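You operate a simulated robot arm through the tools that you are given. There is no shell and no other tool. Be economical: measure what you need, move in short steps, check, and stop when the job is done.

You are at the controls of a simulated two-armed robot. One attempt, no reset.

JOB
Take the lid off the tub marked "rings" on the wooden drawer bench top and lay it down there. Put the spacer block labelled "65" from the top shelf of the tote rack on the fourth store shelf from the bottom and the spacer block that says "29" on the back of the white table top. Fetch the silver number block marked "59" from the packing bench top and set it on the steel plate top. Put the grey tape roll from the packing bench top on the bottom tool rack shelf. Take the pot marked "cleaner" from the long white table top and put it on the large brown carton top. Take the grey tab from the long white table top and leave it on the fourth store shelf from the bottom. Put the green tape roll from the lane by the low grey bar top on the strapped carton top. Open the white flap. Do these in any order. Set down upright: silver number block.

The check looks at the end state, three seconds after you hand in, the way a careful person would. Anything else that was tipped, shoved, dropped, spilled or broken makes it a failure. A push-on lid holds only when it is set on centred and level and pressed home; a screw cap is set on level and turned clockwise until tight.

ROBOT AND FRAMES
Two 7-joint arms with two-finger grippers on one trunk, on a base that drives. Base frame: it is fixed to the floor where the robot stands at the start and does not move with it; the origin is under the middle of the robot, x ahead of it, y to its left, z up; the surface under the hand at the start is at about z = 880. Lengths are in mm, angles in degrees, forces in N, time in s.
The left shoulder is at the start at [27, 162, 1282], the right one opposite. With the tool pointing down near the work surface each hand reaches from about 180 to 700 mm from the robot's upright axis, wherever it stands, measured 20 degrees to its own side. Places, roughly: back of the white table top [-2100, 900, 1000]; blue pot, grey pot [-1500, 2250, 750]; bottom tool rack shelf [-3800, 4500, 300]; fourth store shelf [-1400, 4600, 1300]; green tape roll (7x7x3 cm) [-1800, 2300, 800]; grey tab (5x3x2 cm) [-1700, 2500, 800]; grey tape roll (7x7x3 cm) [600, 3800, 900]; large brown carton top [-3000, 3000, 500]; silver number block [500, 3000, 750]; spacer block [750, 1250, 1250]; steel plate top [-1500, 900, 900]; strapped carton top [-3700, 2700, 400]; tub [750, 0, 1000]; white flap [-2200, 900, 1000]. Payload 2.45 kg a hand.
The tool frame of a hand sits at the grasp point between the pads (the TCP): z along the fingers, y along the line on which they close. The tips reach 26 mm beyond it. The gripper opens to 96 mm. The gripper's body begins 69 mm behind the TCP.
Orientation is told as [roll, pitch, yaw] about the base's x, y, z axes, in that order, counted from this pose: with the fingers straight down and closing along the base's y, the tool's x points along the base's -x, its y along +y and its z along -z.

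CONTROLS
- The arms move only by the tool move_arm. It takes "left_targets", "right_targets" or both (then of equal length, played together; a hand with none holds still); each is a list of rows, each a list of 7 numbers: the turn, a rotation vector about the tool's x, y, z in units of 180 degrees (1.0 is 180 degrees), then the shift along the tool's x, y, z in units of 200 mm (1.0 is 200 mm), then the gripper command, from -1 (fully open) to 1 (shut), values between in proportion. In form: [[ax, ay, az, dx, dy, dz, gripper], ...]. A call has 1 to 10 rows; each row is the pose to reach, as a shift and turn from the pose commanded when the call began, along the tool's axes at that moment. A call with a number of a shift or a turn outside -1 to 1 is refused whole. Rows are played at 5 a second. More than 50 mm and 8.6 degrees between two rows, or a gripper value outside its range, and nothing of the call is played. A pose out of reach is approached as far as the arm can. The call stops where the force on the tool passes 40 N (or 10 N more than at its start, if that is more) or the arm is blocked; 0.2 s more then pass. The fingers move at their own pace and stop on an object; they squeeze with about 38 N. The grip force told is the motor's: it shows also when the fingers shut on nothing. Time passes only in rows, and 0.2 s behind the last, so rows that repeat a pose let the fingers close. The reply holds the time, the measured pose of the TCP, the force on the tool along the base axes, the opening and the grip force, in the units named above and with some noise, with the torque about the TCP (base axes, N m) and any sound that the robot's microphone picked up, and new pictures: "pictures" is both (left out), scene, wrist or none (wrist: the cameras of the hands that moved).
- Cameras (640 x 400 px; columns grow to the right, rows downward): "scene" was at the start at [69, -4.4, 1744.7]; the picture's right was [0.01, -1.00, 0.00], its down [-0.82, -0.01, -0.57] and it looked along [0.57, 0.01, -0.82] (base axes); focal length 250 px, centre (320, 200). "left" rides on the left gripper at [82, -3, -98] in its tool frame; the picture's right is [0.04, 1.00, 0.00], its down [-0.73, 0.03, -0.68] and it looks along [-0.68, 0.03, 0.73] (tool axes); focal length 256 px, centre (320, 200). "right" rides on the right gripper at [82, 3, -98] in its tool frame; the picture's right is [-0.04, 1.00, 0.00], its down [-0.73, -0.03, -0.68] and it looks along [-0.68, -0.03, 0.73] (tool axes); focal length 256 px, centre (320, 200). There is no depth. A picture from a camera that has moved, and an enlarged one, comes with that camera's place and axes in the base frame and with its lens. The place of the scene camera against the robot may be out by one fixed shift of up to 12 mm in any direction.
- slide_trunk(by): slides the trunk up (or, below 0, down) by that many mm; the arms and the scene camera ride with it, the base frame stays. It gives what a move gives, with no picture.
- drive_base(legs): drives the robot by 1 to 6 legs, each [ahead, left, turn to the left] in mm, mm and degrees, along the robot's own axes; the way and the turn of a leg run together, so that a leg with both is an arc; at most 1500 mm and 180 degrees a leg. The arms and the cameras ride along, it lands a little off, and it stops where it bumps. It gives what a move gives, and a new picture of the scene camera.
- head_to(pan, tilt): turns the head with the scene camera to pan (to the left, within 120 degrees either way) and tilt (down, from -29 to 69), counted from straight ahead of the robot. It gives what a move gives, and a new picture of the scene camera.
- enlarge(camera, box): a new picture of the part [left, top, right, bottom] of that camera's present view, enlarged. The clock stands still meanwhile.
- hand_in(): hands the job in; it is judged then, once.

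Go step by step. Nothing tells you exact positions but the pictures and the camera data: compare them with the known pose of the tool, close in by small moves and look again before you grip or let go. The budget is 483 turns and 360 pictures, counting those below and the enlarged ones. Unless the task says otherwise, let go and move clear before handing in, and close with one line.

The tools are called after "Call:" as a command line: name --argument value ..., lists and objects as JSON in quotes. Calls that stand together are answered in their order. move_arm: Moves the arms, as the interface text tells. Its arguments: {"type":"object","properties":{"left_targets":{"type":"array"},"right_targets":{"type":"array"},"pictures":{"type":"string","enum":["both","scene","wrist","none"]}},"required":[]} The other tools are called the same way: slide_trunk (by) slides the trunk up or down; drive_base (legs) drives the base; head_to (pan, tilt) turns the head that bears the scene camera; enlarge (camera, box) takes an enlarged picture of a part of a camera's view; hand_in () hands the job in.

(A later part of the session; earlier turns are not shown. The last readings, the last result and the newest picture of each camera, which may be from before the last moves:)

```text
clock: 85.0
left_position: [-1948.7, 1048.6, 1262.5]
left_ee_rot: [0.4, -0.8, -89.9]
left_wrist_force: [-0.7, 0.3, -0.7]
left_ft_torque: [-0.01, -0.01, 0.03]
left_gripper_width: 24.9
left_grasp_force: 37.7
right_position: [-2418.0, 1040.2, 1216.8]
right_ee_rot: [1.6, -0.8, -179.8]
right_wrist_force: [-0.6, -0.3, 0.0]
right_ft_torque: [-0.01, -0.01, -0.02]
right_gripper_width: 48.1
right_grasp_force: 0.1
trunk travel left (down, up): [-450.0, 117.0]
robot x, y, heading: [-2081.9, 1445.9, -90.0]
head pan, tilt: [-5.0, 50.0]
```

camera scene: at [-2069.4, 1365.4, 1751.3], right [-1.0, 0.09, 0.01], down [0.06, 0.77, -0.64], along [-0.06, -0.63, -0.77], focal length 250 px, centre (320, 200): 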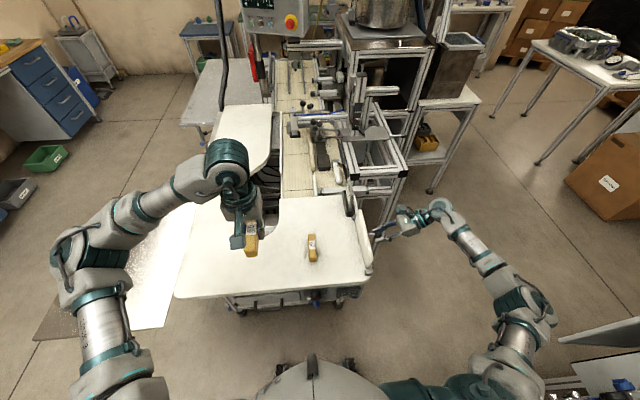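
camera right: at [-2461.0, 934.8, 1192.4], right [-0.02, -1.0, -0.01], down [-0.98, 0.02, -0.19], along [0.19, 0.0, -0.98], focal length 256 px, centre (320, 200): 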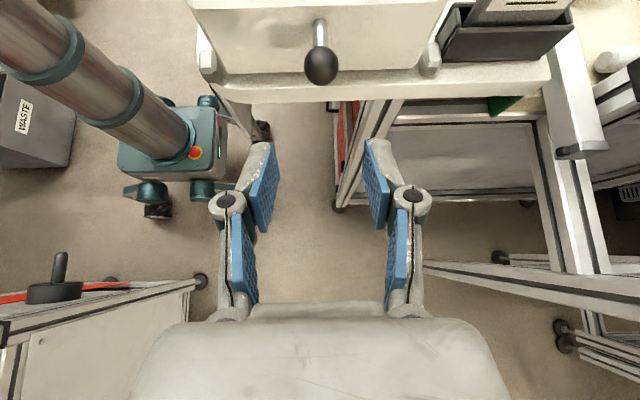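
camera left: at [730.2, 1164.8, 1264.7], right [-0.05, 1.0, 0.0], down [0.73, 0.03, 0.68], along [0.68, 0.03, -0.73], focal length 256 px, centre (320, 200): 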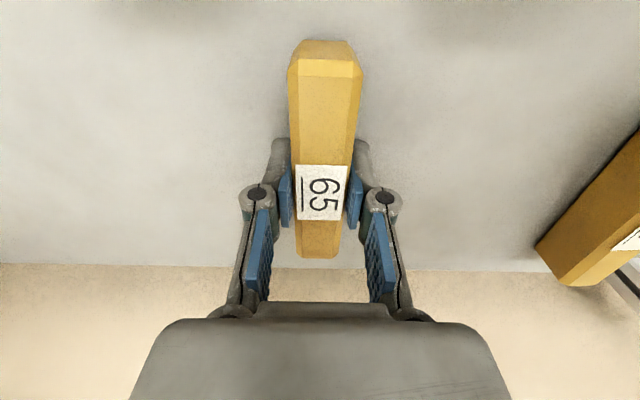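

Call:
move_arm --right_targets '[[0, 0, -0.047, 0.074, 0, -0.022, 0], [0, 0, -0.094, 0.148, 0, -0.044, 0], [0, 0, -0.141, 0.222, 0, -0.066, 0], [0, 0, -0.188, 0.296, 0, -0.088, 0], [0, 0, -0.235, 0.37, 0, -0.11, 0], [0, 0, -0.282, 0.444, 0, -0.132, 0], [0, 0, -0.329, 0.518, 0, -0.154, 0], [0, 0, -0.376, 0.592, 0, -0.176, 0], [0, 0, -0.423, 0.666, 0, -0.198, 0], [0, 0, -0.47, 0.74, 0, -0.22, 0]]' --pictures "none"

Call:
drive_base --legs '[[0, 650, 0], [0, 0, 180]]'

Call:
head_to --pan 10 --tilt 35

```text
clock: 87.2
left_position: [-1954.5, 1048.2, 1264.9]
left_ee_rot: [0.6, -0.8, -90.0]
left_wrist_force: [0.2, 0.6, -1.0]
left_ft_torque: [-0.01, -0.02, 0.01]
left_gripper_width: 25.3
left_grasp_force: 37.7
right_position: [-2276.5, 1040.3, 1256.9]
right_ee_rot: [-0.3, -1.6, -95.0]
right_wrist_force: [0.4, -0.4, -0.2]
right_ft_torque: [0.0, 0.01, 0.01]
right_gripper_width: 48.0
right_grasp_force: 0.1
trunk travel left (down, up): [-450.0, 117.0]
robot x, y, heading: [-2083.8, 1446.4, -90.1]
head pan, tilt: [-5.0, 50.0]
```

```text
clock: 98.2
left_position: [-1567.8, 1840.5, 1264.1]
left_ee_rot: [0.7, -0.8, 91.3]
left_wrist_force: [-0.1, 0.0, -1.6]
left_ft_torque: [-0.01, 0.0, -0.04]
left_gripper_width: 25.3
left_grasp_force: 38.3
right_position: [-1244.8, 1856.6, 1257.5]
right_ee_rot: [-0.1, -1.6, 86.2]
right_wrist_force: [-0.7, 0.5, -0.4]
right_ft_torque: [0.01, 0.03, 0.01]
right_gripper_width: 48.1
right_grasp_force: 0.1
trunk travel left (down, up): [-450.0, 117.0]
robot x, y, heading: [-1431.0, 1448.6, 91.1]
head pan, tilt: [-5.0, 50.0]
camera scene: at [-1418.6, 1508.9, 1751.6], right [1.0, -0.07, 0.0], down [-0.05, -0.77, -0.64], along [0.04, 0.64, -0.77], focal length 250 px, centre (320, 200)
```

scene: 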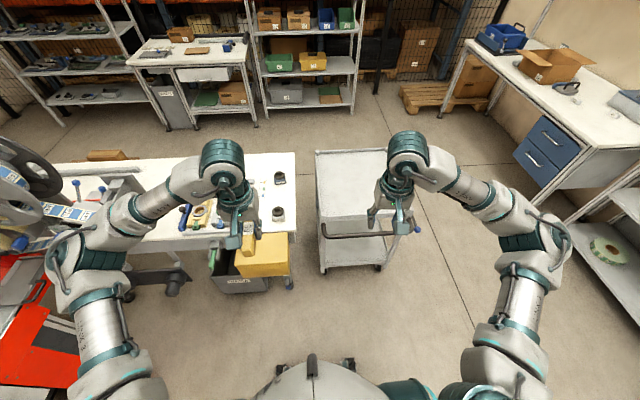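

```text
clock: 99.0
left_position: [-1568.0, 1836.2, 1264.7]
left_ee_rot: [0.7, -1.0, 91.3]
left_wrist_force: [-0.8, 1.0, -1.0]
left_ft_torque: [0.06, 0.0, -0.01]
left_gripper_width: 25.1
left_grasp_force: 37.4
right_position: [-1246.8, 1853.5, 1258.7]
right_ee_rot: [-0.4, -1.8, 86.1]
right_wrist_force: [-0.1, -1.0, -0.2]
right_ft_torque: [0.0, -0.01, 0.03]
right_gripper_width: 47.8
right_grasp_force: 0.1
trunk travel left (down, up): [-450.0, 117.0]
robot x, y, heading: [-1435.1, 1446.0, 91.2]
head pan, tilt: [10.0, 35.0]
camera scene: at [-1441.5, 1518.4, 1773.3], right [0.98, 0.19, 0.0], down [0.11, -0.57, -0.82], along [-0.16, 0.8, -0.58], focal length 250 px, centre (320, 200)
```

scene: 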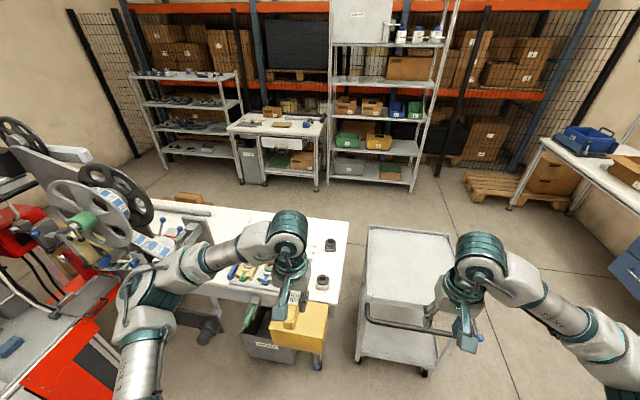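

Call:
enlarge --camera "scene" --box '[200, 210, 360, 310]'

Call:
enlarge --camera "scene" --box '[330, 0, 490, 100]'

```text
4.00 times, centred on (280, 260) of scene
camera zoom: at [-1441.5, 1518.4, 1773.3], right [0.98, 0.19, 0.0], down [0.11, -0.57, -0.82], along [-0.16, 0.8, -0.58], focal length 998 px, centre (480, -40)
```

zoom: 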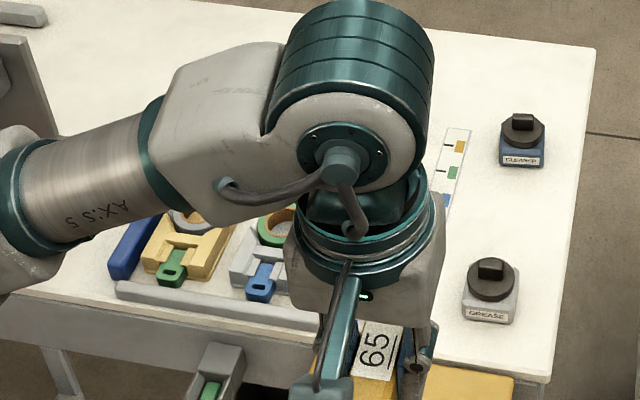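

```text
4.00 times, centred on (410, 50) of scene
camera zoom: at [-1441.5, 1518.4, 1773.3], right [0.98, 0.19, 0.0], down [0.11, -0.57, -0.82], along [-0.16, 0.8, -0.58], focal length 998 px, centre (-40, 800)
```

zoom: 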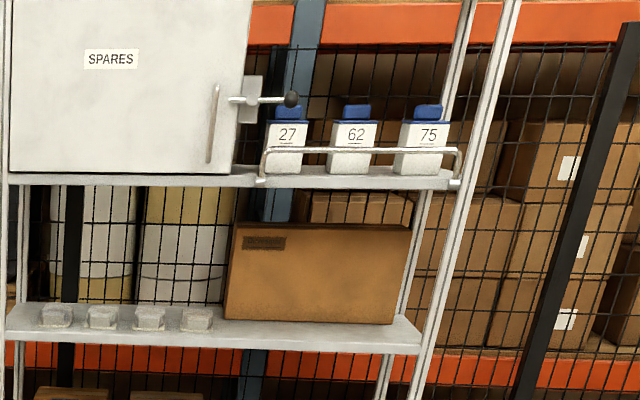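

The cleaner pot is the blue one at about [-1570, 2430], best reached from the back of the long table, as is the grey tab. I'll first drive round the cart to the store rack to place block 65 on its fourth shelf.

Call:
drive_base --legs '[[0, -830, -1.2], [1300, 0, 0], [850, 0, 0], [0, 750, 0]]'

Call:
head_to --pan 0 --tilt 20

```text
clock: 117.2
left_position: [-1487.7, 3994.0, 1265.1]
left_ee_rot: [0.8, -1.0, 89.0]
left_wrist_force: [0.2, 0.3, -1.7]
left_ft_torque: [-0.01, 0.02, -0.02]
left_gripper_width: 25.0
left_grasp_force: 37.9
right_position: [-1166.4, 3995.9, 1258.8]
right_ee_rot: [-0.3, -1.9, 83.8]
right_wrist_force: [0.7, -1.3, -0.3]
right_ft_torque: [0.0, 0.02, 0.0]
right_gripper_width: 48.1
right_grasp_force: 0.0
trunk travel left (down, up): [-450.0, 117.0]
robot x, y, heading: [-1371.1, 3597.1, 88.7]
head pan, tilt: [10.0, 35.0]
camera scene: at [-1348.0, 3670.7, 1773.2], right [0.99, 0.15, -0.02], down [0.07, -0.57, -0.82], along [-0.13, 0.81, -0.57], focal length 250 px, centre (320, 200)
```

scene: 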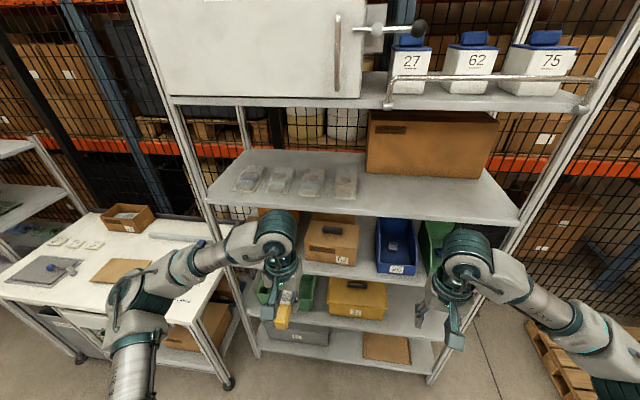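

```text
clock: 118.0
left_position: [-1466.6, 3989.4, 1269.0]
left_ee_rot: [1.5, -1.2, 88.7]
left_wrist_force: [1.4, -1.0, -1.0]
left_ft_torque: [0.06, 0.12, 0.02]
left_gripper_width: 25.2
left_grasp_force: 38.2
right_position: [-1145.3, 3991.0, 1257.3]
right_ee_rot: [0.4, -2.0, 83.5]
right_wrist_force: [2.1, 0.3, -0.3]
right_ft_torque: [-0.04, 0.16, -0.03]
right_gripper_width: 48.3
right_grasp_force: 0.0
trunk travel left (down, up): [-450.0, 117.0]
robot x, y, heading: [-1364.1, 3593.9, 88.9]
head pan, tilt: [0.0, 20.0]
camera scene: at [-1298.4, 3675.1, 1796.1], right [1.0, -0.02, -0.03], down [-0.04, -0.35, -0.94], along [0.01, 0.94, -0.35], focal length 250 px, centre (320, 200)
```

scene: 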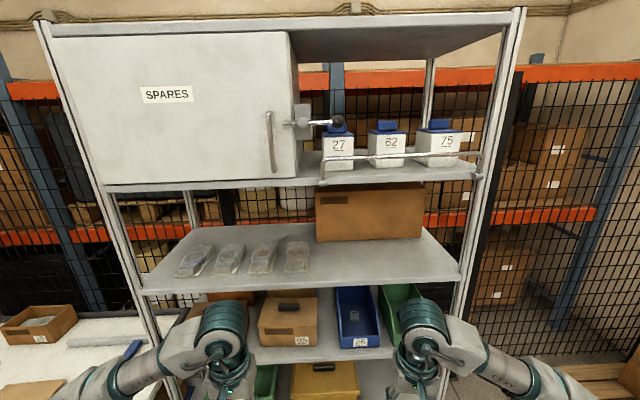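

The fourth shelf is at about z 1300, front edge y≈4290, with free space in front of the brown box, but only ~300 mm below the shelf above. I'll raise the trunk, move closer and tilt the left hand so the wrist stays outside.

Call:
slide_trunk --by 110

Call:
drive_base --legs '[[0, -230, 1.2], [190, 0, 0]]'

```text
clock: 119.4
left_position: [-1558.1, 3989.9, 1368.4]
left_ee_rot: [-1.9, -1.2, 89.1]
left_wrist_force: [-1.4, -0.1, -0.7]
left_ft_torque: [-0.03, -0.12, -0.01]
left_gripper_width: 24.7
left_grasp_force: 37.6
right_position: [-1237.9, 3991.8, 1378.5]
right_ee_rot: [-2.9, -2.3, 84.2]
right_wrist_force: [-2.5, -0.2, 0.0]
right_ft_torque: [0.02, -0.09, 0.01]
right_gripper_width: 48.1
right_grasp_force: 0.1
trunk travel left (down, up): [-560.0, 7.0]
robot x, y, heading: [-1380.1, 3596.6, 88.9]
head pan, tilt: [0.0, 20.0]
```

```text
clock: 122.3
left_position: [-1329.7, 4169.1, 1372.6]
left_ee_rot: [-1.8, -1.5, 90.4]
left_wrist_force: [-1.5, 1.5, -0.3]
left_ft_torque: [-0.09, -0.1, 0.03]
left_gripper_width: 25.2
left_grasp_force: 38.4
right_position: [-1008.9, 4178.5, 1379.0]
right_ee_rot: [-2.8, -2.5, 85.3]
right_wrist_force: [-0.9, -0.3, -0.4]
right_ft_torque: [0.03, -0.08, -0.01]
right_gripper_width: 48.1
right_grasp_force: 0.1
trunk travel left (down, up): [-560.0, 7.0]
robot x, y, heading: [-1145.4, 3787.6, 89.7]
head pan, tilt: [0.0, 20.0]
camera scene: at [-1187.4, 3852.0, 1906.7], right [1.0, 0.0, 0.03], down [0.02, -0.34, -0.94], along [0.01, 0.94, -0.34], focal length 250 px, centre (320, 200)
```

scene: 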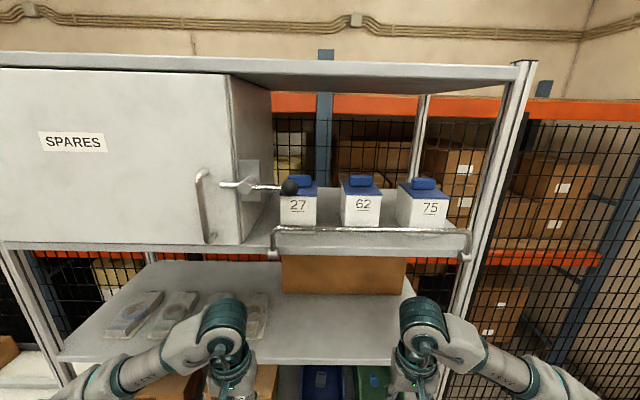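

Call:
move_arm --left_targets '[[0, -0.033, 0, 0, 0, -0.02, 1], [0, -0.067, 0, 0, 0, -0.04, 1], [0, -0.1, 0, 0, 0, -0.06, 1], [0, -0.133, 0, 0, 0, -0.08, 1], [0, -0.167, 0, 0, 0, -0.1, 1], [0, -0.167, 0, 0, 0, -0.1, 1], [0, -0.167, 0, 0, 0, -0.1, 1], [0, -0.167, 0, 0, 0, -0.1, 1], [0, -0.167, 0, 0, 0, -0.1, 1], [0, -0.167, 0, 0, 0, -0.1, 1]]' --pictures "wrist"

Call:
head_to --pan 0 --tilt 40

```text
clock: 124.5
left_position: [-1318.7, 4171.6, 1393.0]
left_ee_rot: [-1.1, -31.4, 91.2]
left_wrist_force: [0.0, 0.2, -0.9]
left_ft_torque: [-0.02, -0.03, -0.04]
left_gripper_width: 24.8
left_grasp_force: 38.5
right_position: [-994.7, 4179.7, 1376.8]
right_ee_rot: [-2.1, -2.4, 85.6]
right_wrist_force: [-1.5, -0.9, -0.9]
right_ft_torque: [0.03, -0.06, 0.02]
right_gripper_width: 48.0
right_grasp_force: 0.2
trunk travel left (down, up): [-560.0, 7.0]
robot x, y, heading: [-1143.2, 3785.5, 90.0]
head pan, tilt: [0.0, 20.0]
camera left: at [-1314.4, 4051.7, 1434.2], right [-1.0, -0.05, -0.04], down [-0.05, 0.27, 0.96], along [-0.03, 0.96, -0.27], focal length 256 px, centre (320, 200)
```

left: 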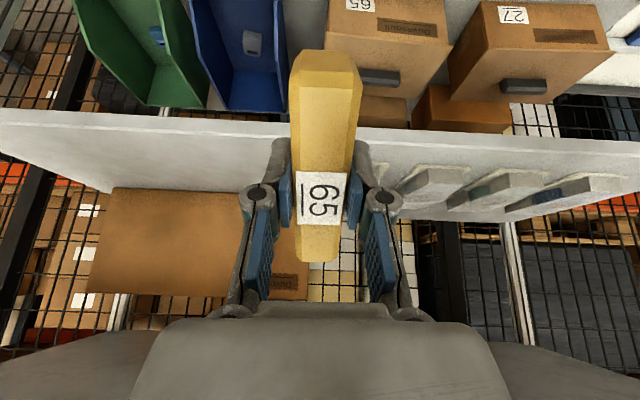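

```text
clock: 125.3
left_position: [-1349.6, 4170.3, 1390.5]
left_ee_rot: [-2.5, -31.2, 91.8]
left_wrist_force: [-3.1, 0.2, -0.6]
left_ft_torque: [-0.03, -0.1, -0.06]
left_gripper_width: 24.9
left_grasp_force: 38.0
right_position: [-1026.0, 4180.0, 1379.6]
right_ee_rot: [-3.2, -2.5, 85.5]
right_wrist_force: [-2.3, -0.5, -0.4]
right_ft_torque: [0.1, -0.16, 0.01]
right_gripper_width: 47.9
right_grasp_force: 0.0
trunk travel left (down, up): [-560.0, 7.0]
robot x, y, heading: [-1154.8, 3787.5, 90.0]
head pan, tilt: [0.0, 40.0]
camera scene: at [-1208.9, 3850.7, 1874.6], right [1.0, 0.0, 0.03], down [0.03, -0.64, -0.76], along [0.02, 0.76, -0.64], focal length 250 px, centre (320, 200)
```

scene: 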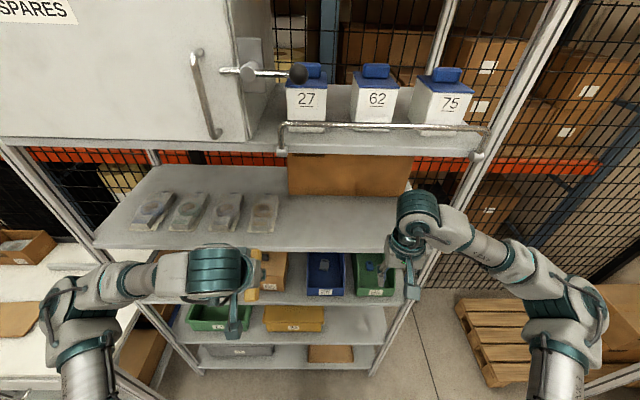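

The robot is swaying a bit with the trunk raised; I'll lower the trunk some and let it settle.

Call:
slide_trunk --by -70

Call:
move_arm --left_targets '[[0, 0, 0, 0, 0, 0, 1], [0, 0, 0, 0, 0, 0, 1], [0, 0, 0, 0, 0, 0, 1], [0, 0, 0, 0, 0, 0, 1], [0, 0, 0, 0, 0, 0, 1], [0, 0, 0, 0, 0, 0, 1], [0, 0, 0, 0, 0, 0, 1], [0, 0, 0, 0, 0, 0, 1], [0, 0, 0, 0, 0, 0, 1], [0, 0, 0, 0, 0, 0, 1]]' --pictures "none"

Call:
move_arm --left_targets '[[0, 0, 0, 0, 0, 0, 1]]' --pictures "none"

Call:
move_arm --left_targets '[[0, 0, 0, 0, 0, 0, 1], [0, 0, 0, 0, 0, 0, 1]]' --pictures "none"

```text
clock: 126.4
left_position: [-1337.6, 4172.8, 1321.7]
left_ee_rot: [-2.1, -31.3, 91.8]
left_wrist_force: [-2.2, 1.3, -1.6]
left_ft_torque: [-0.03, -0.06, -0.02]
left_gripper_width: 25.0
left_grasp_force: 38.0
right_position: [-1014.5, 4179.2, 1308.4]
right_ee_rot: [-2.8, -2.5, 85.5]
right_wrist_force: [-0.8, 0.0, -0.4]
right_ft_torque: [0.04, 0.01, -0.01]
right_gripper_width: 48.1
right_grasp_force: 0.0
trunk travel left (down, up): [-490.0, 77.0]
robot x, y, heading: [-1150.7, 3789.2, 90.1]
head pan, tilt: [0.0, 40.0]
```

```text
clock: 128.8
left_position: [-1219.1, 4168.1, 1334.1]
left_ee_rot: [3.2, -31.8, 88.3]
left_wrist_force: [2.4, -0.2, -1.0]
left_ft_torque: [0.04, 0.12, 0.06]
left_gripper_width: 25.2
left_grasp_force: 37.9
right_position: [-897.7, 4178.3, 1297.6]
right_ee_rot: [1.3, -2.2, 84.6]
right_wrist_force: [1.4, 0.5, -0.5]
right_ft_torque: [0.0, 0.13, -0.04]
right_gripper_width: 48.1
right_grasp_force: 0.0
trunk travel left (down, up): [-490.0, 77.0]
robot x, y, heading: [-1131.7, 3787.1, 90.0]
head pan, tilt: [0.0, 40.0]
stopped in row 10 (left hand): the arm was blocked; the commanded pose is now the measured one
```

```text
clock: 129.4
left_position: [-1297.4, 4165.2, 1328.1]
left_ee_rot: [-0.6, -32.0, 90.6]
left_wrist_force: [0.7, 0.2, -1.2]
left_ft_torque: [-0.02, 0.02, 0.0]
left_gripper_width: 25.4
left_grasp_force: 37.9
right_position: [-975.2, 4174.5, 1308.5]
right_ee_rot: [-1.3, -2.7, 85.5]
right_wrist_force: [-0.7, -0.3, 0.4]
right_ft_torque: [-0.02, 0.02, -0.01]
right_gripper_width: 47.9
right_grasp_force: 0.1
trunk travel left (down, up): [-490.0, 77.0]
robot x, y, heading: [-1146.6, 3787.8, 90.6]
head pan, tilt: [0.0, 40.0]
stopped in row 1 (left hand): the arm was blocked; the commanded pose is now the measured one
```

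```text
clock: 130.0
left_position: [-1301.2, 4166.0, 1329.3]
left_ee_rot: [0.1, -31.8, 90.6]
left_wrist_force: [0.4, -0.3, -1.5]
left_ft_torque: [-0.01, -0.05, -0.07]
left_gripper_width: 25.0
left_grasp_force: 38.5
right_position: [-979.8, 4174.0, 1307.9]
right_ee_rot: [-1.3, -2.6, 85.5]
right_wrist_force: [-0.3, -0.3, -0.2]
right_ft_torque: [0.05, -0.04, 0.02]
right_gripper_width: 47.9
right_grasp_force: 0.0
trunk travel left (down, up): [-490.0, 77.0]
robot x, y, heading: [-1150.0, 3789.4, 90.2]
head pan, tilt: [0.0, 40.0]
```

Call:
move_arm --left_targets '[[0, 0, 0, 0, 0, 0, 1], [0, 0, 0, 0, 0, 0, 1], [0, 0, 0, 0, 0, 0, 1], [0, 0, 0, 0, 0, 0, 1]]' --pictures "none"

Call:
move_arm --left_targets '[[0, 0, 0, 0, 0, 0, 1], [0, 0, 0, 0, 0, 0, 1], [0, 0, 0, 0, 0, 0, 1], [0, 0, 0, 0, 0, 0, 1], [0, 0, 0, 0, 0, 0, 1]]' --pictures "wrist"

```text
clock: 131.2
left_position: [-1350.6, 4160.8, 1325.8]
left_ee_rot: [-2.1, -32.1, 92.2]
left_wrist_force: [-1.3, 0.4, -0.1]
left_ft_torque: [-0.02, -0.12, -0.08]
left_gripper_width: 24.8
left_grasp_force: 37.8
right_position: [-1027.1, 4169.3, 1314.1]
right_ee_rot: [-3.1, -3.2, 86.0]
right_wrist_force: [-1.3, -0.6, 0.4]
right_ft_torque: [0.05, -0.13, 0.0]
right_gripper_width: 47.9
right_grasp_force: 0.2
trunk travel left (down, up): [-490.0, 77.0]
robot x, y, heading: [-1156.5, 3786.9, 90.3]
head pan, tilt: [0.0, 40.0]
stopped in row 4 (left hand): the arm was blocked; the commanded pose is now the measured one
```

```text
clock: 132.4
left_position: [-1293.6, 4162.3, 1330.7]
left_ee_rot: [0.4, -32.2, 90.5]
left_wrist_force: [-0.3, -0.5, -0.4]
left_ft_torque: [0.05, 0.0, -0.05]
left_gripper_width: 24.9
left_grasp_force: 38.1
right_position: [-971.6, 4169.3, 1308.5]
right_ee_rot: [-1.1, -2.9, 85.4]
right_wrist_force: [1.2, 0.3, 0.8]
right_ft_torque: [-0.02, 0.03, -0.02]
right_gripper_width: 48.1
right_grasp_force: 0.0
trunk travel left (down, up): [-490.0, 77.0]
robot x, y, heading: [-1147.4, 3789.2, 90.1]
head pan, tilt: [0.0, 40.0]
camera left: at [-1288.5, 4041.4, 1370.3], right [-1.0, -0.05, -0.02], down [-0.03, 0.26, 0.97], along [-0.04, 0.96, -0.26], focal length 256 px, centre (320, 200)
```

left: 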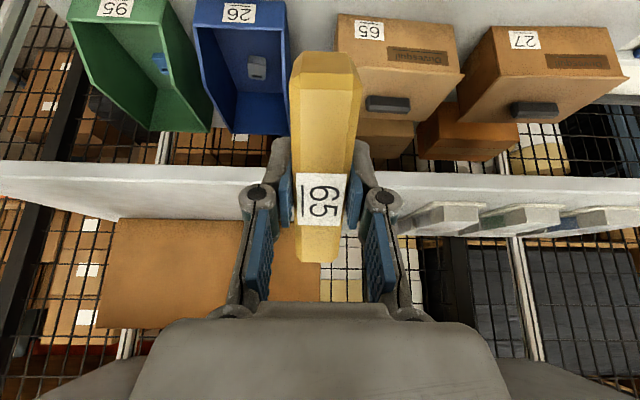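

The robot keeps rocking sideways; I'll lower the trunk back fully and wait without commanding the arms.

Call:
slide_trunk --by -40

Call:
slide_trunk --by -1

Call:
slide_trunk --by 1

Call:
slide_trunk --by -1

Call:
slide_trunk --by 1

```text
clock: 133.2
left_position: [-1334.2, 4161.7, 1288.0]
left_ee_rot: [-1.3, -32.0, 91.9]
left_wrist_force: [-2.0, 0.5, -1.0]
left_ft_torque: [-0.02, -0.09, -0.05]
left_gripper_width: 25.1
left_grasp_force: 37.9
right_position: [-1010.7, 4168.6, 1272.9]
right_ee_rot: [-2.5, -3.1, 85.9]
right_wrist_force: [-1.3, -0.3, -0.1]
right_ft_torque: [0.01, -0.06, 0.0]
right_gripper_width: 48.0
right_grasp_force: 0.0
trunk travel left (down, up): [-450.0, 117.0]
robot x, y, heading: [-1158.1, 3787.8, 90.2]
head pan, tilt: [0.0, 40.0]
```

```text
clock: 133.7
left_position: [-1290.7, 4159.6, 1288.7]
left_ee_rot: [0.5, -32.1, 90.0]
left_wrist_force: [0.4, -0.1, -1.6]
left_ft_torque: [0.02, 0.07, 0.02]
left_gripper_width: 25.1
left_grasp_force: 37.8
right_position: [-969.9, 4169.5, 1266.7]
right_ee_rot: [-1.0, -2.9, 85.3]
right_wrist_force: [-0.5, -0.4, 0.0]
right_ft_torque: [-0.03, 0.06, -0.01]
right_gripper_width: 48.1
right_grasp_force: 0.0
trunk travel left (down, up): [-449.0, 118.0]
robot x, y, heading: [-1150.2, 3785.1, 90.0]
head pan, tilt: [0.0, 40.0]
```

```text
clock: 134.2
left_position: [-1312.2, 4161.7, 1289.7]
left_ee_rot: [-0.2, -32.3, 91.1]
left_wrist_force: [-1.1, 1.5, 0.3]
left_ft_torque: [-0.02, -0.01, -0.04]
left_gripper_width: 25.2
left_grasp_force: 38.2
right_position: [-988.0, 4169.2, 1270.5]
right_ee_rot: [-1.7, -3.0, 85.8]
right_wrist_force: [1.0, -0.6, -0.2]
right_ft_torque: [0.02, -0.03, -0.01]
right_gripper_width: 48.0
right_grasp_force: 0.0
trunk travel left (down, up): [-450.0, 117.0]
robot x, y, heading: [-1149.4, 3790.3, 90.3]
head pan, tilt: [0.0, 40.0]
```

```text
clock: 134.7
left_position: [-1315.0, 4159.2, 1289.0]
left_ee_rot: [-0.3, -32.3, 90.8]
left_wrist_force: [-0.9, -0.5, -0.7]
left_ft_torque: [-0.01, 0.01, 0.01]
left_gripper_width: 24.9
left_grasp_force: 38.1
right_position: [-992.9, 4168.3, 1269.9]
right_ee_rot: [-1.8, -3.2, 85.6]
right_wrist_force: [-0.1, -0.4, 0.4]
right_ft_torque: [0.03, 0.0, 0.01]
right_gripper_width: 48.0
right_grasp_force: 0.1
trunk travel left (down, up): [-449.0, 118.0]
robot x, y, heading: [-1158.2, 3787.2, 90.2]
head pan, tilt: [0.0, 40.0]
```

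```text
clock: 135.2
left_position: [-1287.4, 4159.9, 1292.8]
left_ee_rot: [0.9, -32.5, 90.4]
left_wrist_force: [0.8, -0.8, -1.0]
left_ft_torque: [0.01, 0.0, 0.02]
left_gripper_width: 25.2
left_grasp_force: 38.5
right_position: [-966.3, 4167.9, 1269.0]
right_ee_rot: [-0.7, -3.1, 85.6]
right_wrist_force: [-0.7, -1.5, 0.8]
right_ft_torque: [0.0, -0.02, 0.0]
right_gripper_width: 48.2
right_grasp_force: 0.0
trunk travel left (down, up): [-450.0, 117.0]
robot x, y, heading: [-1143.7, 3786.1, 90.3]
head pan, tilt: [0.0, 40.0]
```

Call:
move_arm --left_targets '[[0, 0, 0, -0.08, 0, -0.13, 1], [0, 0, 0, -0.17, 0, -0.27, 1], [0, 0, 0, -0.265, 0, -0.424, 1], [0, 0, 0, -0.265, 0, -0.424, 1], [0, 0, 0, -0.265, 0, -0.424, 1], [0, 0, 0, -0.265, 0, -0.424, 1]]' --pictures "both"

```text
clock: 136.7
left_position: [-1308.0, 4158.4, 1389.8]
left_ee_rot: [0.1, -32.2, 90.6]
left_wrist_force: [0.8, -0.3, 0.4]
left_ft_torque: [-0.02, 0.05, 0.05]
left_gripper_width: 25.1
left_grasp_force: 38.1
right_position: [-985.4, 4170.3, 1272.0]
right_ee_rot: [-1.6, -3.1, 85.6]
right_wrist_force: [0.8, -0.8, 0.6]
right_ft_torque: [-0.01, 0.05, 0.02]
right_gripper_width: 48.2
right_grasp_force: 0.0
trunk travel left (down, up): [-450.0, 117.0]
robot x, y, heading: [-1154.3, 3790.0, 90.3]
head pan, tilt: [0.0, 40.0]
camera scene: at [-1107.4, 3857.5, 1764.7], right [1.0, 0.0, -0.02], down [-0.02, -0.65, -0.76], along [-0.01, 0.76, -0.65], focal length 250 px, centre (320, 200)
camera left: at [-1303.6, 4038.5, 1429.0], right [-1.0, -0.04, -0.02], down [-0.03, 0.26, 0.97], along [-0.04, 0.96, -0.26], focal length 256 px, centre (320, 200)
```

scene: 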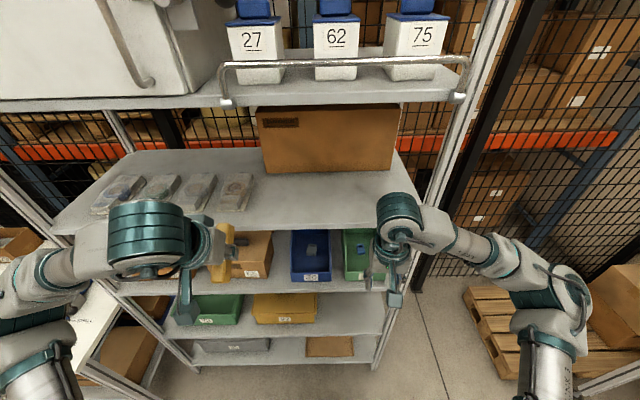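
left: 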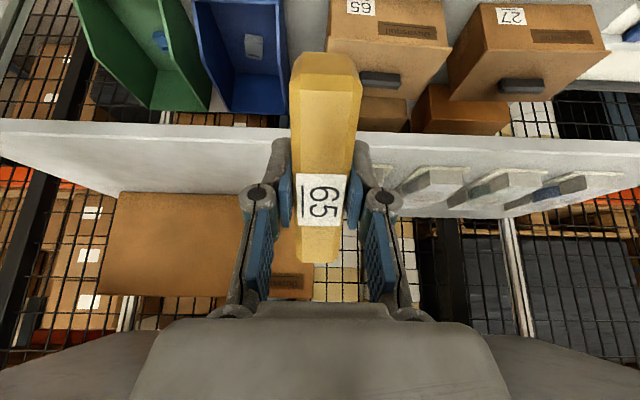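

Call:
move_arm --left_targets '[[0, 0, 0, -0.15, -0.1, 0.09, 1], [0, 0, 0, -0.3, -0.2, 0.185, 1], [0, 0, 0, -0.45, -0.3, 0.28, 1], [0, 0, 0, -0.594, -0.3, 0.371, 1], [0, 0, 0, -0.594, -0.3, 0.371, 1]]' --pictures "both"

```text
clock: 138.1
left_position: [-1288.1, 4299.7, 1390.9]
left_ee_rot: [-1.3, -32.1, 91.7]
left_wrist_force: [0.1, -0.3, -1.0]
left_ft_torque: [-0.05, 0.04, 0.01]
left_gripper_width: 25.0
left_grasp_force: 38.1
right_position: [-1020.7, 4167.1, 1274.0]
right_ee_rot: [-2.5, -3.3, 85.9]
right_wrist_force: [-0.1, 0.3, -0.7]
right_ft_torque: [0.04, -0.03, 0.02]
right_gripper_width: 47.9
right_grasp_force: 0.0
trunk travel left (down, up): [-450.0, 117.0]
robot x, y, heading: [-1170.8, 3786.5, 89.8]
head pan, tilt: [0.0, 40.0]
stopped in row 5 (left hand): the arm was blocked; the commanded pose is now the measured one
camera scene: at [-1214.9, 3860.8, 1764.0], right [1.0, 0.0, 0.03], down [0.02, -0.65, -0.76], along [0.02, 0.76, -0.65], focal length 250 px, centre (320, 200)
camera left: at [-1283.3, 4178.8, 1429.6], right [-1.0, -0.05, -0.04], down [-0.05, 0.26, 0.96], along [-0.04, 0.96, -0.26], focal length 256 px, centre (320, 200)
```

scene: 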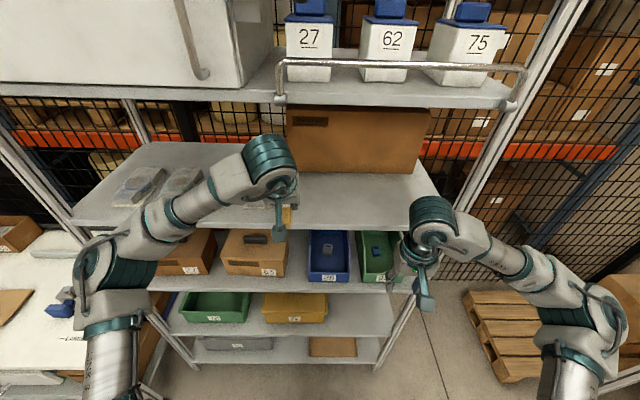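
left: 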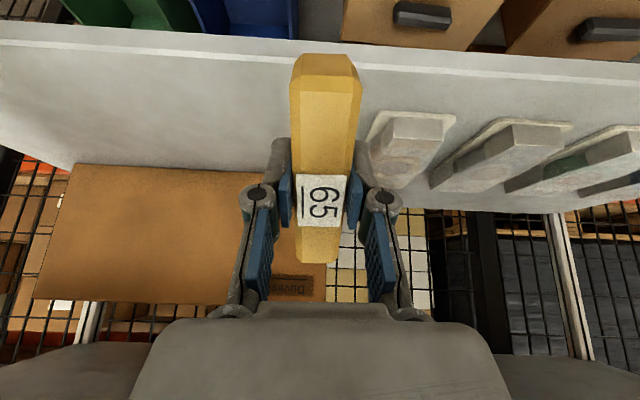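

The shelf surface now triangulates to z≈1235 with its front edge near y≈4365. I'll lift and retract the right hand, then drive a bit closer.

Call:
move_arm --right_targets '[[0, 0, 0, 0.1, 0, -0.15, 0], [0, 0, 0, 0.2, 0, -0.3, 0], [0, 0, 0, 0.3, 0, -0.45, 0], [0, 0, 0, 0.4, 0, -0.6, 0], [0, 0, 0, 0.5, 0, -0.7, 0]]' --pictures "none"

Call:
drive_base --legs '[[120, 0, 0]]'

Call:
slide_trunk --by -1

Call:
slide_trunk --by 1

Call:
slide_trunk --by -1

Call:
slide_trunk --by 1

```text
clock: 139.4
left_position: [-1213.1, 4296.8, 1397.2]
left_ee_rot: [1.8, -32.4, 89.6]
left_wrist_force: [0.6, -0.6, -0.4]
left_ft_torque: [0.04, 0.04, -0.03]
left_gripper_width: 25.0
left_grasp_force: 38.3
right_position: [-959.6, 4058.2, 1403.6]
right_ee_rot: [0.1, -3.0, 85.3]
right_wrist_force: [-0.1, 0.1, 0.1]
right_ft_torque: [0.0, 0.0, 0.0]
right_gripper_width: 48.1
right_grasp_force: 0.0
trunk travel left (down, up): [-450.0, 117.0]
robot x, y, heading: [-1149.1, 3789.3, 90.1]
head pan, tilt: [0.0, 40.0]
stopped in row 5 (right hand): the arm was blocked; the commanded pose is now the measured one
```

```text
clock: 140.7
left_position: [-1295.5, 4408.3, 1395.2]
left_ee_rot: [-1.9, -32.6, 91.8]
left_wrist_force: [-1.8, 1.0, 0.3]
left_ft_torque: [-0.14, -0.11, -0.03]
left_gripper_width: 25.2
left_grasp_force: 37.5
right_position: [-1041.6, 4169.3, 1413.2]
right_ee_rot: [-2.8, -3.5, 85.8]
right_wrist_force: [-0.6, -0.3, -1.1]
right_ft_torque: [0.04, 0.0, 0.02]
right_gripper_width: 48.3
right_grasp_force: 0.2
trunk travel left (down, up): [-450.0, 117.0]
robot x, y, heading: [-1161.9, 3904.5, 89.8]
head pan, tilt: [0.0, 40.0]
camera scene: at [-1189.5, 3968.0, 1766.0], right [1.0, 0.0, 0.02], down [0.01, -0.64, -0.77], along [0.01, 0.77, -0.64], focal length 250 px, centre (320, 200)
```

scene: 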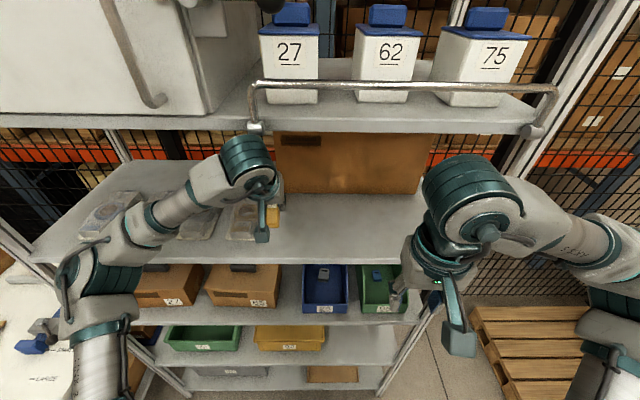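

```text
clock: 141.2
left_position: [-1226.6, 4408.0, 1400.0]
left_ee_rot: [1.3, -32.8, 89.8]
left_wrist_force: [1.8, -2.0, -0.6]
left_ft_torque: [0.1, 0.09, 0.06]
left_gripper_width: 25.1
left_grasp_force: 37.7
right_position: [-971.6, 4168.9, 1407.0]
right_ee_rot: [-0.1, -3.5, 85.4]
right_wrist_force: [0.6, 0.9, 0.9]
right_ft_torque: [-0.05, 0.01, -0.04]
right_gripper_width: 47.9
right_grasp_force: 0.1
trunk travel left (down, up): [-449.0, 118.0]
robot x, y, heading: [-1156.2, 3908.6, 89.9]
head pan, tilt: [0.0, 40.0]
```

```text
clock: 141.7
left_position: [-1320.5, 4414.2, 1391.5]
left_ee_rot: [-2.5, -32.3, 92.4]
left_wrist_force: [-2.1, 2.2, -0.9]
left_ft_torque: [-0.18, -0.17, -0.11]
left_gripper_width: 25.1
left_grasp_force: 38.6
right_position: [-1065.9, 4173.3, 1413.9]
right_ee_rot: [-3.5, -3.5, 86.0]
right_wrist_force: [-0.4, -1.0, -1.2]
right_ft_torque: [0.05, -0.03, 0.06]
right_gripper_width: 47.9
right_grasp_force: 0.1
trunk travel left (down, up): [-450.0, 117.0]
robot x, y, heading: [-1169.8, 3904.1, 90.2]
head pan, tilt: [0.0, 40.0]
```

```text
clock: 142.2
left_position: [-1214.7, 4414.7, 1397.1]
left_ee_rot: [1.8, -32.5, 89.7]
left_wrist_force: [1.1, -0.7, -1.4]
left_ft_torque: [0.06, 0.07, 0.04]
left_gripper_width: 25.4
left_grasp_force: 37.9
right_position: [-962.2, 4173.5, 1404.2]
right_ee_rot: [0.2, -3.3, 85.6]
right_wrist_force: [0.4, -0.8, 0.6]
right_ft_torque: [-0.02, 0.05, -0.03]
right_gripper_width: 48.1
right_grasp_force: 0.2
trunk travel left (down, up): [-449.0, 118.0]
robot x, y, heading: [-1154.9, 3908.9, 90.0]
head pan, tilt: [0.0, 40.0]
```

```text
clock: 142.7
left_position: [-1328.1, 4413.9, 1390.5]
left_ee_rot: [-3.0, -32.6, 92.6]
left_wrist_force: [-2.6, 0.7, -0.3]
left_ft_torque: [-0.05, -0.18, -0.08]
left_gripper_width: 25.1
left_grasp_force: 38.3
right_position: [-1073.3, 4172.0, 1415.4]
right_ee_rot: [-3.9, -3.6, 86.1]
right_wrist_force: [-1.5, -0.6, -1.5]
right_ft_torque: [0.05, -0.12, 0.02]
right_gripper_width: 48.2
right_grasp_force: 0.1
trunk travel left (down, up): [-450.0, 117.0]
robot x, y, heading: [-1171.9, 3906.9, 89.8]
head pan, tilt: [0.0, 40.0]
```

Call:
move_arm --right_targets '[[0, 0, 0, 0, 0, 0, 0], [0, 0, 0, 0, 0, 0, 0], [0, 0, 0, 0, 0, 0, 0], [0, 0, 0, 0, 0, 0, 0], [0, 0, 0, 0, 0, 0, 0], [0, 0, 0, 0, 0, 0, 0], [0, 0, 0, 0, 0, 0, 0], [0, 0, 0, 0, 0, 0, 0], [0, 0, 0, 0, 0, 0, 0], [0, 0, 0, 0, 0, 0, 0]]' --pictures "none"

Call:
slide_trunk --by -60

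Call:
slide_trunk --by -60

```text
clock: 144.9
left_position: [-1256.6, 4411.3, 1397.7]
left_ee_rot: [-0.1, -32.7, 91.0]
left_wrist_force: [-0.1, -0.7, 0.9]
left_ft_torque: [0.04, 0.05, 0.03]
left_gripper_width: 25.1
left_grasp_force: 37.9
right_position: [-1003.4, 4171.3, 1409.2]
right_ee_rot: [-1.6, -3.5, 85.8]
right_wrist_force: [-0.2, 0.0, 1.0]
right_ft_torque: [-0.02, 0.0, 0.01]
right_gripper_width: 47.9
right_grasp_force: 0.1
trunk travel left (down, up): [-450.0, 117.0]
robot x, y, heading: [-1157.8, 3906.6, 89.6]
head pan, tilt: [0.0, 40.0]
```

```text
clock: 145.9
left_position: [-1245.0, 4408.0, 1339.4]
left_ee_rot: [0.6, -32.9, 90.7]
left_wrist_force: [0.8, -1.3, 0.5]
left_ft_torque: [0.02, 0.04, -0.03]
left_gripper_width: 25.0
left_grasp_force: 37.5
right_position: [-991.9, 4167.5, 1349.4]
right_ee_rot: [-0.9, -3.6, 85.8]
right_wrist_force: [-0.2, -0.1, 2.0]
right_ft_torque: [0.02, -0.03, -0.04]
right_gripper_width: 48.0
right_grasp_force: 0.1
trunk travel left (down, up): [-390.0, 177.0]
robot x, y, heading: [-1156.6, 3911.1, 90.2]
head pan, tilt: [0.0, 40.0]
```

```text
clock: 146.6
left_position: [-1353.9, 4405.5, 1298.8]
left_ee_rot: [-5.7, -34.2, 93.5]
left_wrist_force: [-5.7, -10.9, 41.4]
left_ft_torque: [-0.8, 0.83, -0.15]
left_gripper_width: 25.0
left_grasp_force: 38.1
right_position: [-1103.3, 4167.4, 1315.5]
right_ee_rot: [-5.2, -4.0, 86.2]
right_wrist_force: [-0.3, 0.7, -0.8]
right_ft_torque: [0.04, -0.15, 0.0]
right_gripper_width: 48.1
right_grasp_force: 0.0
trunk travel left (down, up): [-347.0, 220.0]
robot x, y, heading: [-1177.0, 3911.0, 89.9]
head pan, tilt: [0.0, 40.0]
stopped: the force on the tool passed its limit at 73 N (the readings are from after the stop); the commanded pose is now the measured one
```

Contact while swaying. Raising the trunk at once and looking.

Call:
slide_trunk --by 70

Call:
move_arm --left_targets '[[0, 0, 0, 0, 0, 0, 1], [0, 0, 0, 0, 0, 0, 1]]' --pictures "both"

```text
clock: 147.7
left_position: [-1324.8, 4413.8, 1363.0]
left_ee_rot: [-3.8, -33.2, 92.5]
left_wrist_force: [-0.7, 0.9, -1.5]
left_ft_torque: [0.0, -0.06, -0.03]
left_gripper_width: 25.1
left_grasp_force: 38.2
right_position: [-1073.9, 4173.8, 1380.6]
right_ee_rot: [-4.1, -3.5, 85.9]
right_wrist_force: [-0.6, -0.4, -0.3]
right_ft_torque: [0.02, -0.01, -0.01]
right_gripper_width: 47.9
right_grasp_force: 0.1
trunk travel left (down, up): [-417.0, 150.0]
robot x, y, heading: [-1172.8, 3910.4, 90.3]
head pan, tilt: [0.0, 40.0]
```

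```text
clock: 148.3
left_position: [-1326.9, 4410.9, 1365.8]
left_ee_rot: [-3.7, -33.4, 92.3]
left_wrist_force: [-0.5, 1.1, -0.4]
left_ft_torque: [-0.06, -0.04, -0.06]
left_gripper_width: 24.9
left_grasp_force: 38.2
right_position: [-1076.6, 4170.4, 1381.5]
right_ee_rot: [-3.9, -3.6, 85.7]
right_wrist_force: [-0.2, 0.0, -1.3]
right_ft_torque: [0.03, 0.01, 0.03]
right_gripper_width: 48.0
right_grasp_force: 0.1
trunk travel left (down, up): [-417.0, 150.0]
robot x, y, heading: [-1174.0, 3908.7, 89.6]
head pan, tilt: [0.0, 40.0]
camera scene: at [-1161.6, 3984.7, 1732.5], right [1.0, 0.0, 0.0], down [-0.01, -0.65, -0.76], along [0.0, 0.76, -0.65], focal length 250 px, centre (320, 200)
camera left: at [-1324.3, 4289.4, 1402.3], right [-1.0, -0.04, -0.08], down [-0.08, 0.24, 0.97], along [-0.02, 0.97, -0.24], focal length 256 px, centre (320, 200)
```

scene: 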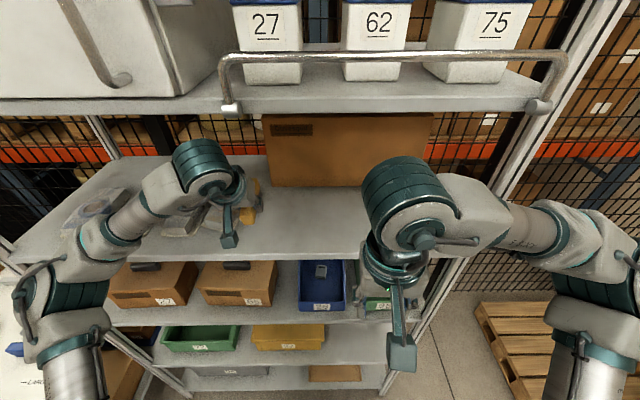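
left: 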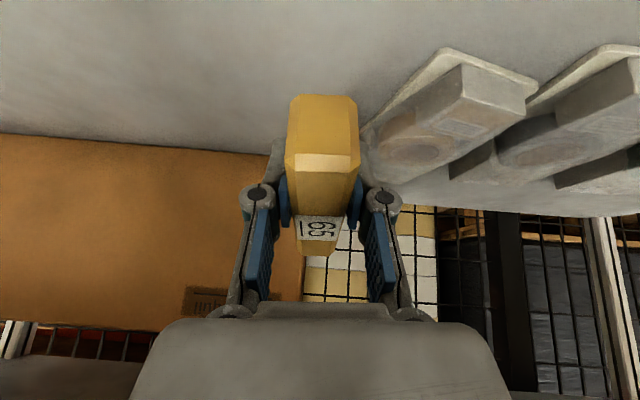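

The block pivoted toward level in the grip and the robot has calmed. I'll shift away from the tins and a bit deeper, slowly.

Call:
move_arm --left_targets '[[-0.003, 0, 0.002, -0.03, -0.05, 0.02, 1], [-0.006, 0, 0.004, -0.06, -0.1, 0.04, 1], [-0.009, 0, 0.006, -0.09, -0.15, 0.06, 1], [-0.012, 0, 0.008, -0.12, -0.2, 0.075, 1], [-0.015, 0, 0.01, -0.15, -0.25, 0.095, 1], [-0.0172, 0, 0.0112, -0.168, -0.3, 0.109, 1]]' --pictures "none"

Call:
move_arm --left_targets '[[0, 0, 0, 0, 0, 0, 1], [0, 0, 0, 0, 0, 0, 1], [0, 0, 0, 0, 0, 0, 1]]' --pictures "wrist"

```text
clock: 149.7
left_position: [-1235.5, 4448.2, 1371.9]
left_ee_rot: [1.8, -33.8, 89.4]
left_wrist_force: [-0.9, 0.0, -0.7]
left_ft_torque: [-0.04, -0.07, -0.04]
left_gripper_width: 24.9
left_grasp_force: 38.2
right_position: [-1044.7, 4168.5, 1380.0]
right_ee_rot: [-3.0, -3.8, 85.8]
right_wrist_force: [0.2, -0.2, 0.6]
right_ft_torque: [0.04, -0.01, -0.01]
right_gripper_width: 47.9
right_grasp_force: 0.1
trunk travel left (down, up): [-417.0, 150.0]
robot x, y, heading: [-1166.7, 3912.5, 90.0]
head pan, tilt: [0.0, 40.0]
```

```text
clock: 150.7
left_position: [-1206.3, 4443.1, 1372.9]
left_ee_rot: [3.8, -33.8, 88.0]
left_wrist_force: [1.7, -1.7, -0.8]
left_ft_torque: [0.05, 0.13, 0.05]
left_gripper_width: 24.9
left_grasp_force: 38.5
right_position: [-1018.0, 4161.6, 1377.1]
right_ee_rot: [-1.7, -3.8, 85.3]
right_wrist_force: [0.3, 0.0, 0.8]
right_ft_torque: [-0.04, 0.13, 0.02]
right_gripper_width: 48.3
right_grasp_force: 0.0
trunk travel left (down, up): [-417.0, 150.0]
robot x, y, heading: [-1180.8, 3906.4, 89.4]
head pan, tilt: [0.0, 40.0]
stopped in row 3 (left hand): the arm was blocked; the commanded pose is now the measured one
camera left: at [-1200.8, 4320.5, 1409.4], right [-1.0, -0.03, 0.03], down [0.02, 0.23, 0.97], along [-0.04, 0.97, -0.23], focal length 256 px, centre (320, 200)
```

left: 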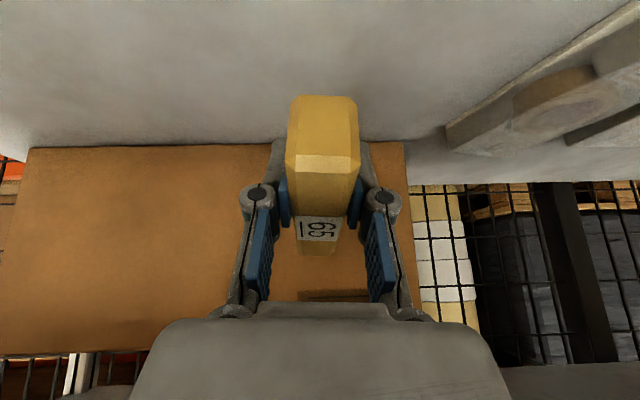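

Call:
move_arm --left_targets '[[0, 0, 0, 0.049, 0, 0.073, 1], [0, 0, 0, 0.097, 0, 0.145, 1], [0, 0, 0, 0.146, 0, 0.218, 1], [0, 0, 0, 0.18, 0, 0.268, 1]]' --pictures "none"

Call:
move_arm --left_targets '[[0, 0, 0, 0.014, 0, 0.021, 1], [0, 0, 0, 0.028, 0, 0.042, 1], [0, 0, 0, 0.042, 0, 0.063, 1], [0, 0, 0, 0.056, 0, 0.083, 1], [0, 0, 0, 0.07, 0, 0.104, 1], [0, 0, 0, 0.084, 0, 0.125, 1]]' --pictures "none"

```text
clock: 151.9
left_position: [-1150.8, 4441.7, 1311.1]
left_ee_rot: [6.2, -33.7, 86.7]
left_wrist_force: [2.7, -1.6, -1.0]
left_ft_torque: [0.13, 0.18, 0.14]
left_gripper_width: 24.9
left_grasp_force: 38.3
right_position: [-959.4, 4161.7, 1371.9]
right_ee_rot: [0.6, -3.5, 85.1]
right_wrist_force: [0.9, 0.2, 0.4]
right_ft_torque: [-0.06, 0.07, -0.03]
right_gripper_width: 48.1
right_grasp_force: 0.0
trunk travel left (down, up): [-417.0, 150.0]
robot x, y, heading: [-1166.2, 3908.4, 89.7]
head pan, tilt: [0.0, 40.0]
stopped in row 4 (left hand): the arm was blocked; the commanded pose is now the measured one
```

```text
clock: 152.9
left_position: [-1136.3, 4438.1, 1298.9]
left_ee_rot: [6.3, -34.6, 86.5]
left_wrist_force: [12.5, -6.8, 16.3]
left_ft_torque: [0.1, -0.53, -0.12]
left_gripper_width: 24.8
left_grasp_force: 38.3
right_position: [-940.6, 4158.1, 1370.6]
right_ee_rot: [0.9, -3.8, 84.9]
right_wrist_force: [1.7, 0.5, 1.2]
right_ft_torque: [-0.09, 0.1, 0.0]
right_gripper_width: 48.1
right_grasp_force: 0.1
trunk travel left (down, up): [-417.0, 150.0]
robot x, y, heading: [-1160.1, 3912.5, 89.5]
head pan, tilt: [0.0, 40.0]
stopped in row 4 (left hand): the force on the tool passed its limit at 50 N (the readings are from after the stop); the commanded pose is now the measured one
```

Touching the shelf. Looking before letting go.

Call:
move_arm --left_targets '[[0, 0, 0, 0, 0, 0, 1]]' --pictures "both"

```text
clock: 153.5
left_position: [-1209.5, 4441.0, 1299.1]
left_ee_rot: [3.3, -34.7, 88.9]
left_wrist_force: [-2.0, 0.8, 1.6]
left_ft_torque: [-0.2, -0.15, -0.11]
left_gripper_width: 25.2
left_grasp_force: 38.1
right_position: [-1014.6, 4157.5, 1380.0]
right_ee_rot: [-1.9, -3.9, 85.7]
right_wrist_force: [0.5, -0.5, -0.1]
right_ft_torque: [-0.01, 0.01, 0.04]
right_gripper_width: 48.1
right_grasp_force: 0.1
trunk travel left (down, up): [-417.0, 150.0]
robot x, y, heading: [-1172.9, 3910.6, 89.7]
head pan, tilt: [0.0, 40.0]
stopped in row 1 (left hand): the arm was blocked; the commanded pose is now the measured one
camera scene: at [-1195.1, 3983.8, 1732.2], right [1.0, -0.01, 0.02], down [0.01, -0.65, -0.76], along [0.02, 0.76, -0.65], focal length 250 px, centre (320, 200)
camera left: at [-1203.0, 4318.0, 1333.1], right [-1.0, -0.05, 0.02], down [0.01, 0.22, 0.98], along [-0.05, 0.98, -0.21], focal length 256 px, centre (320, 200)
```

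scene: 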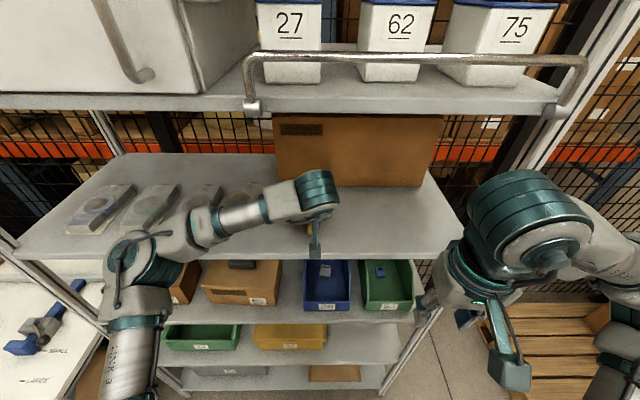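
left: 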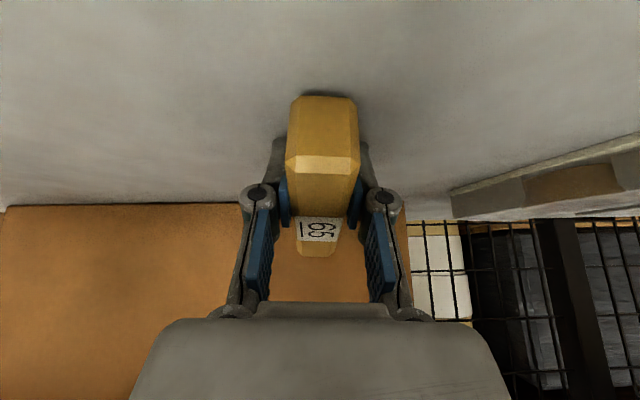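

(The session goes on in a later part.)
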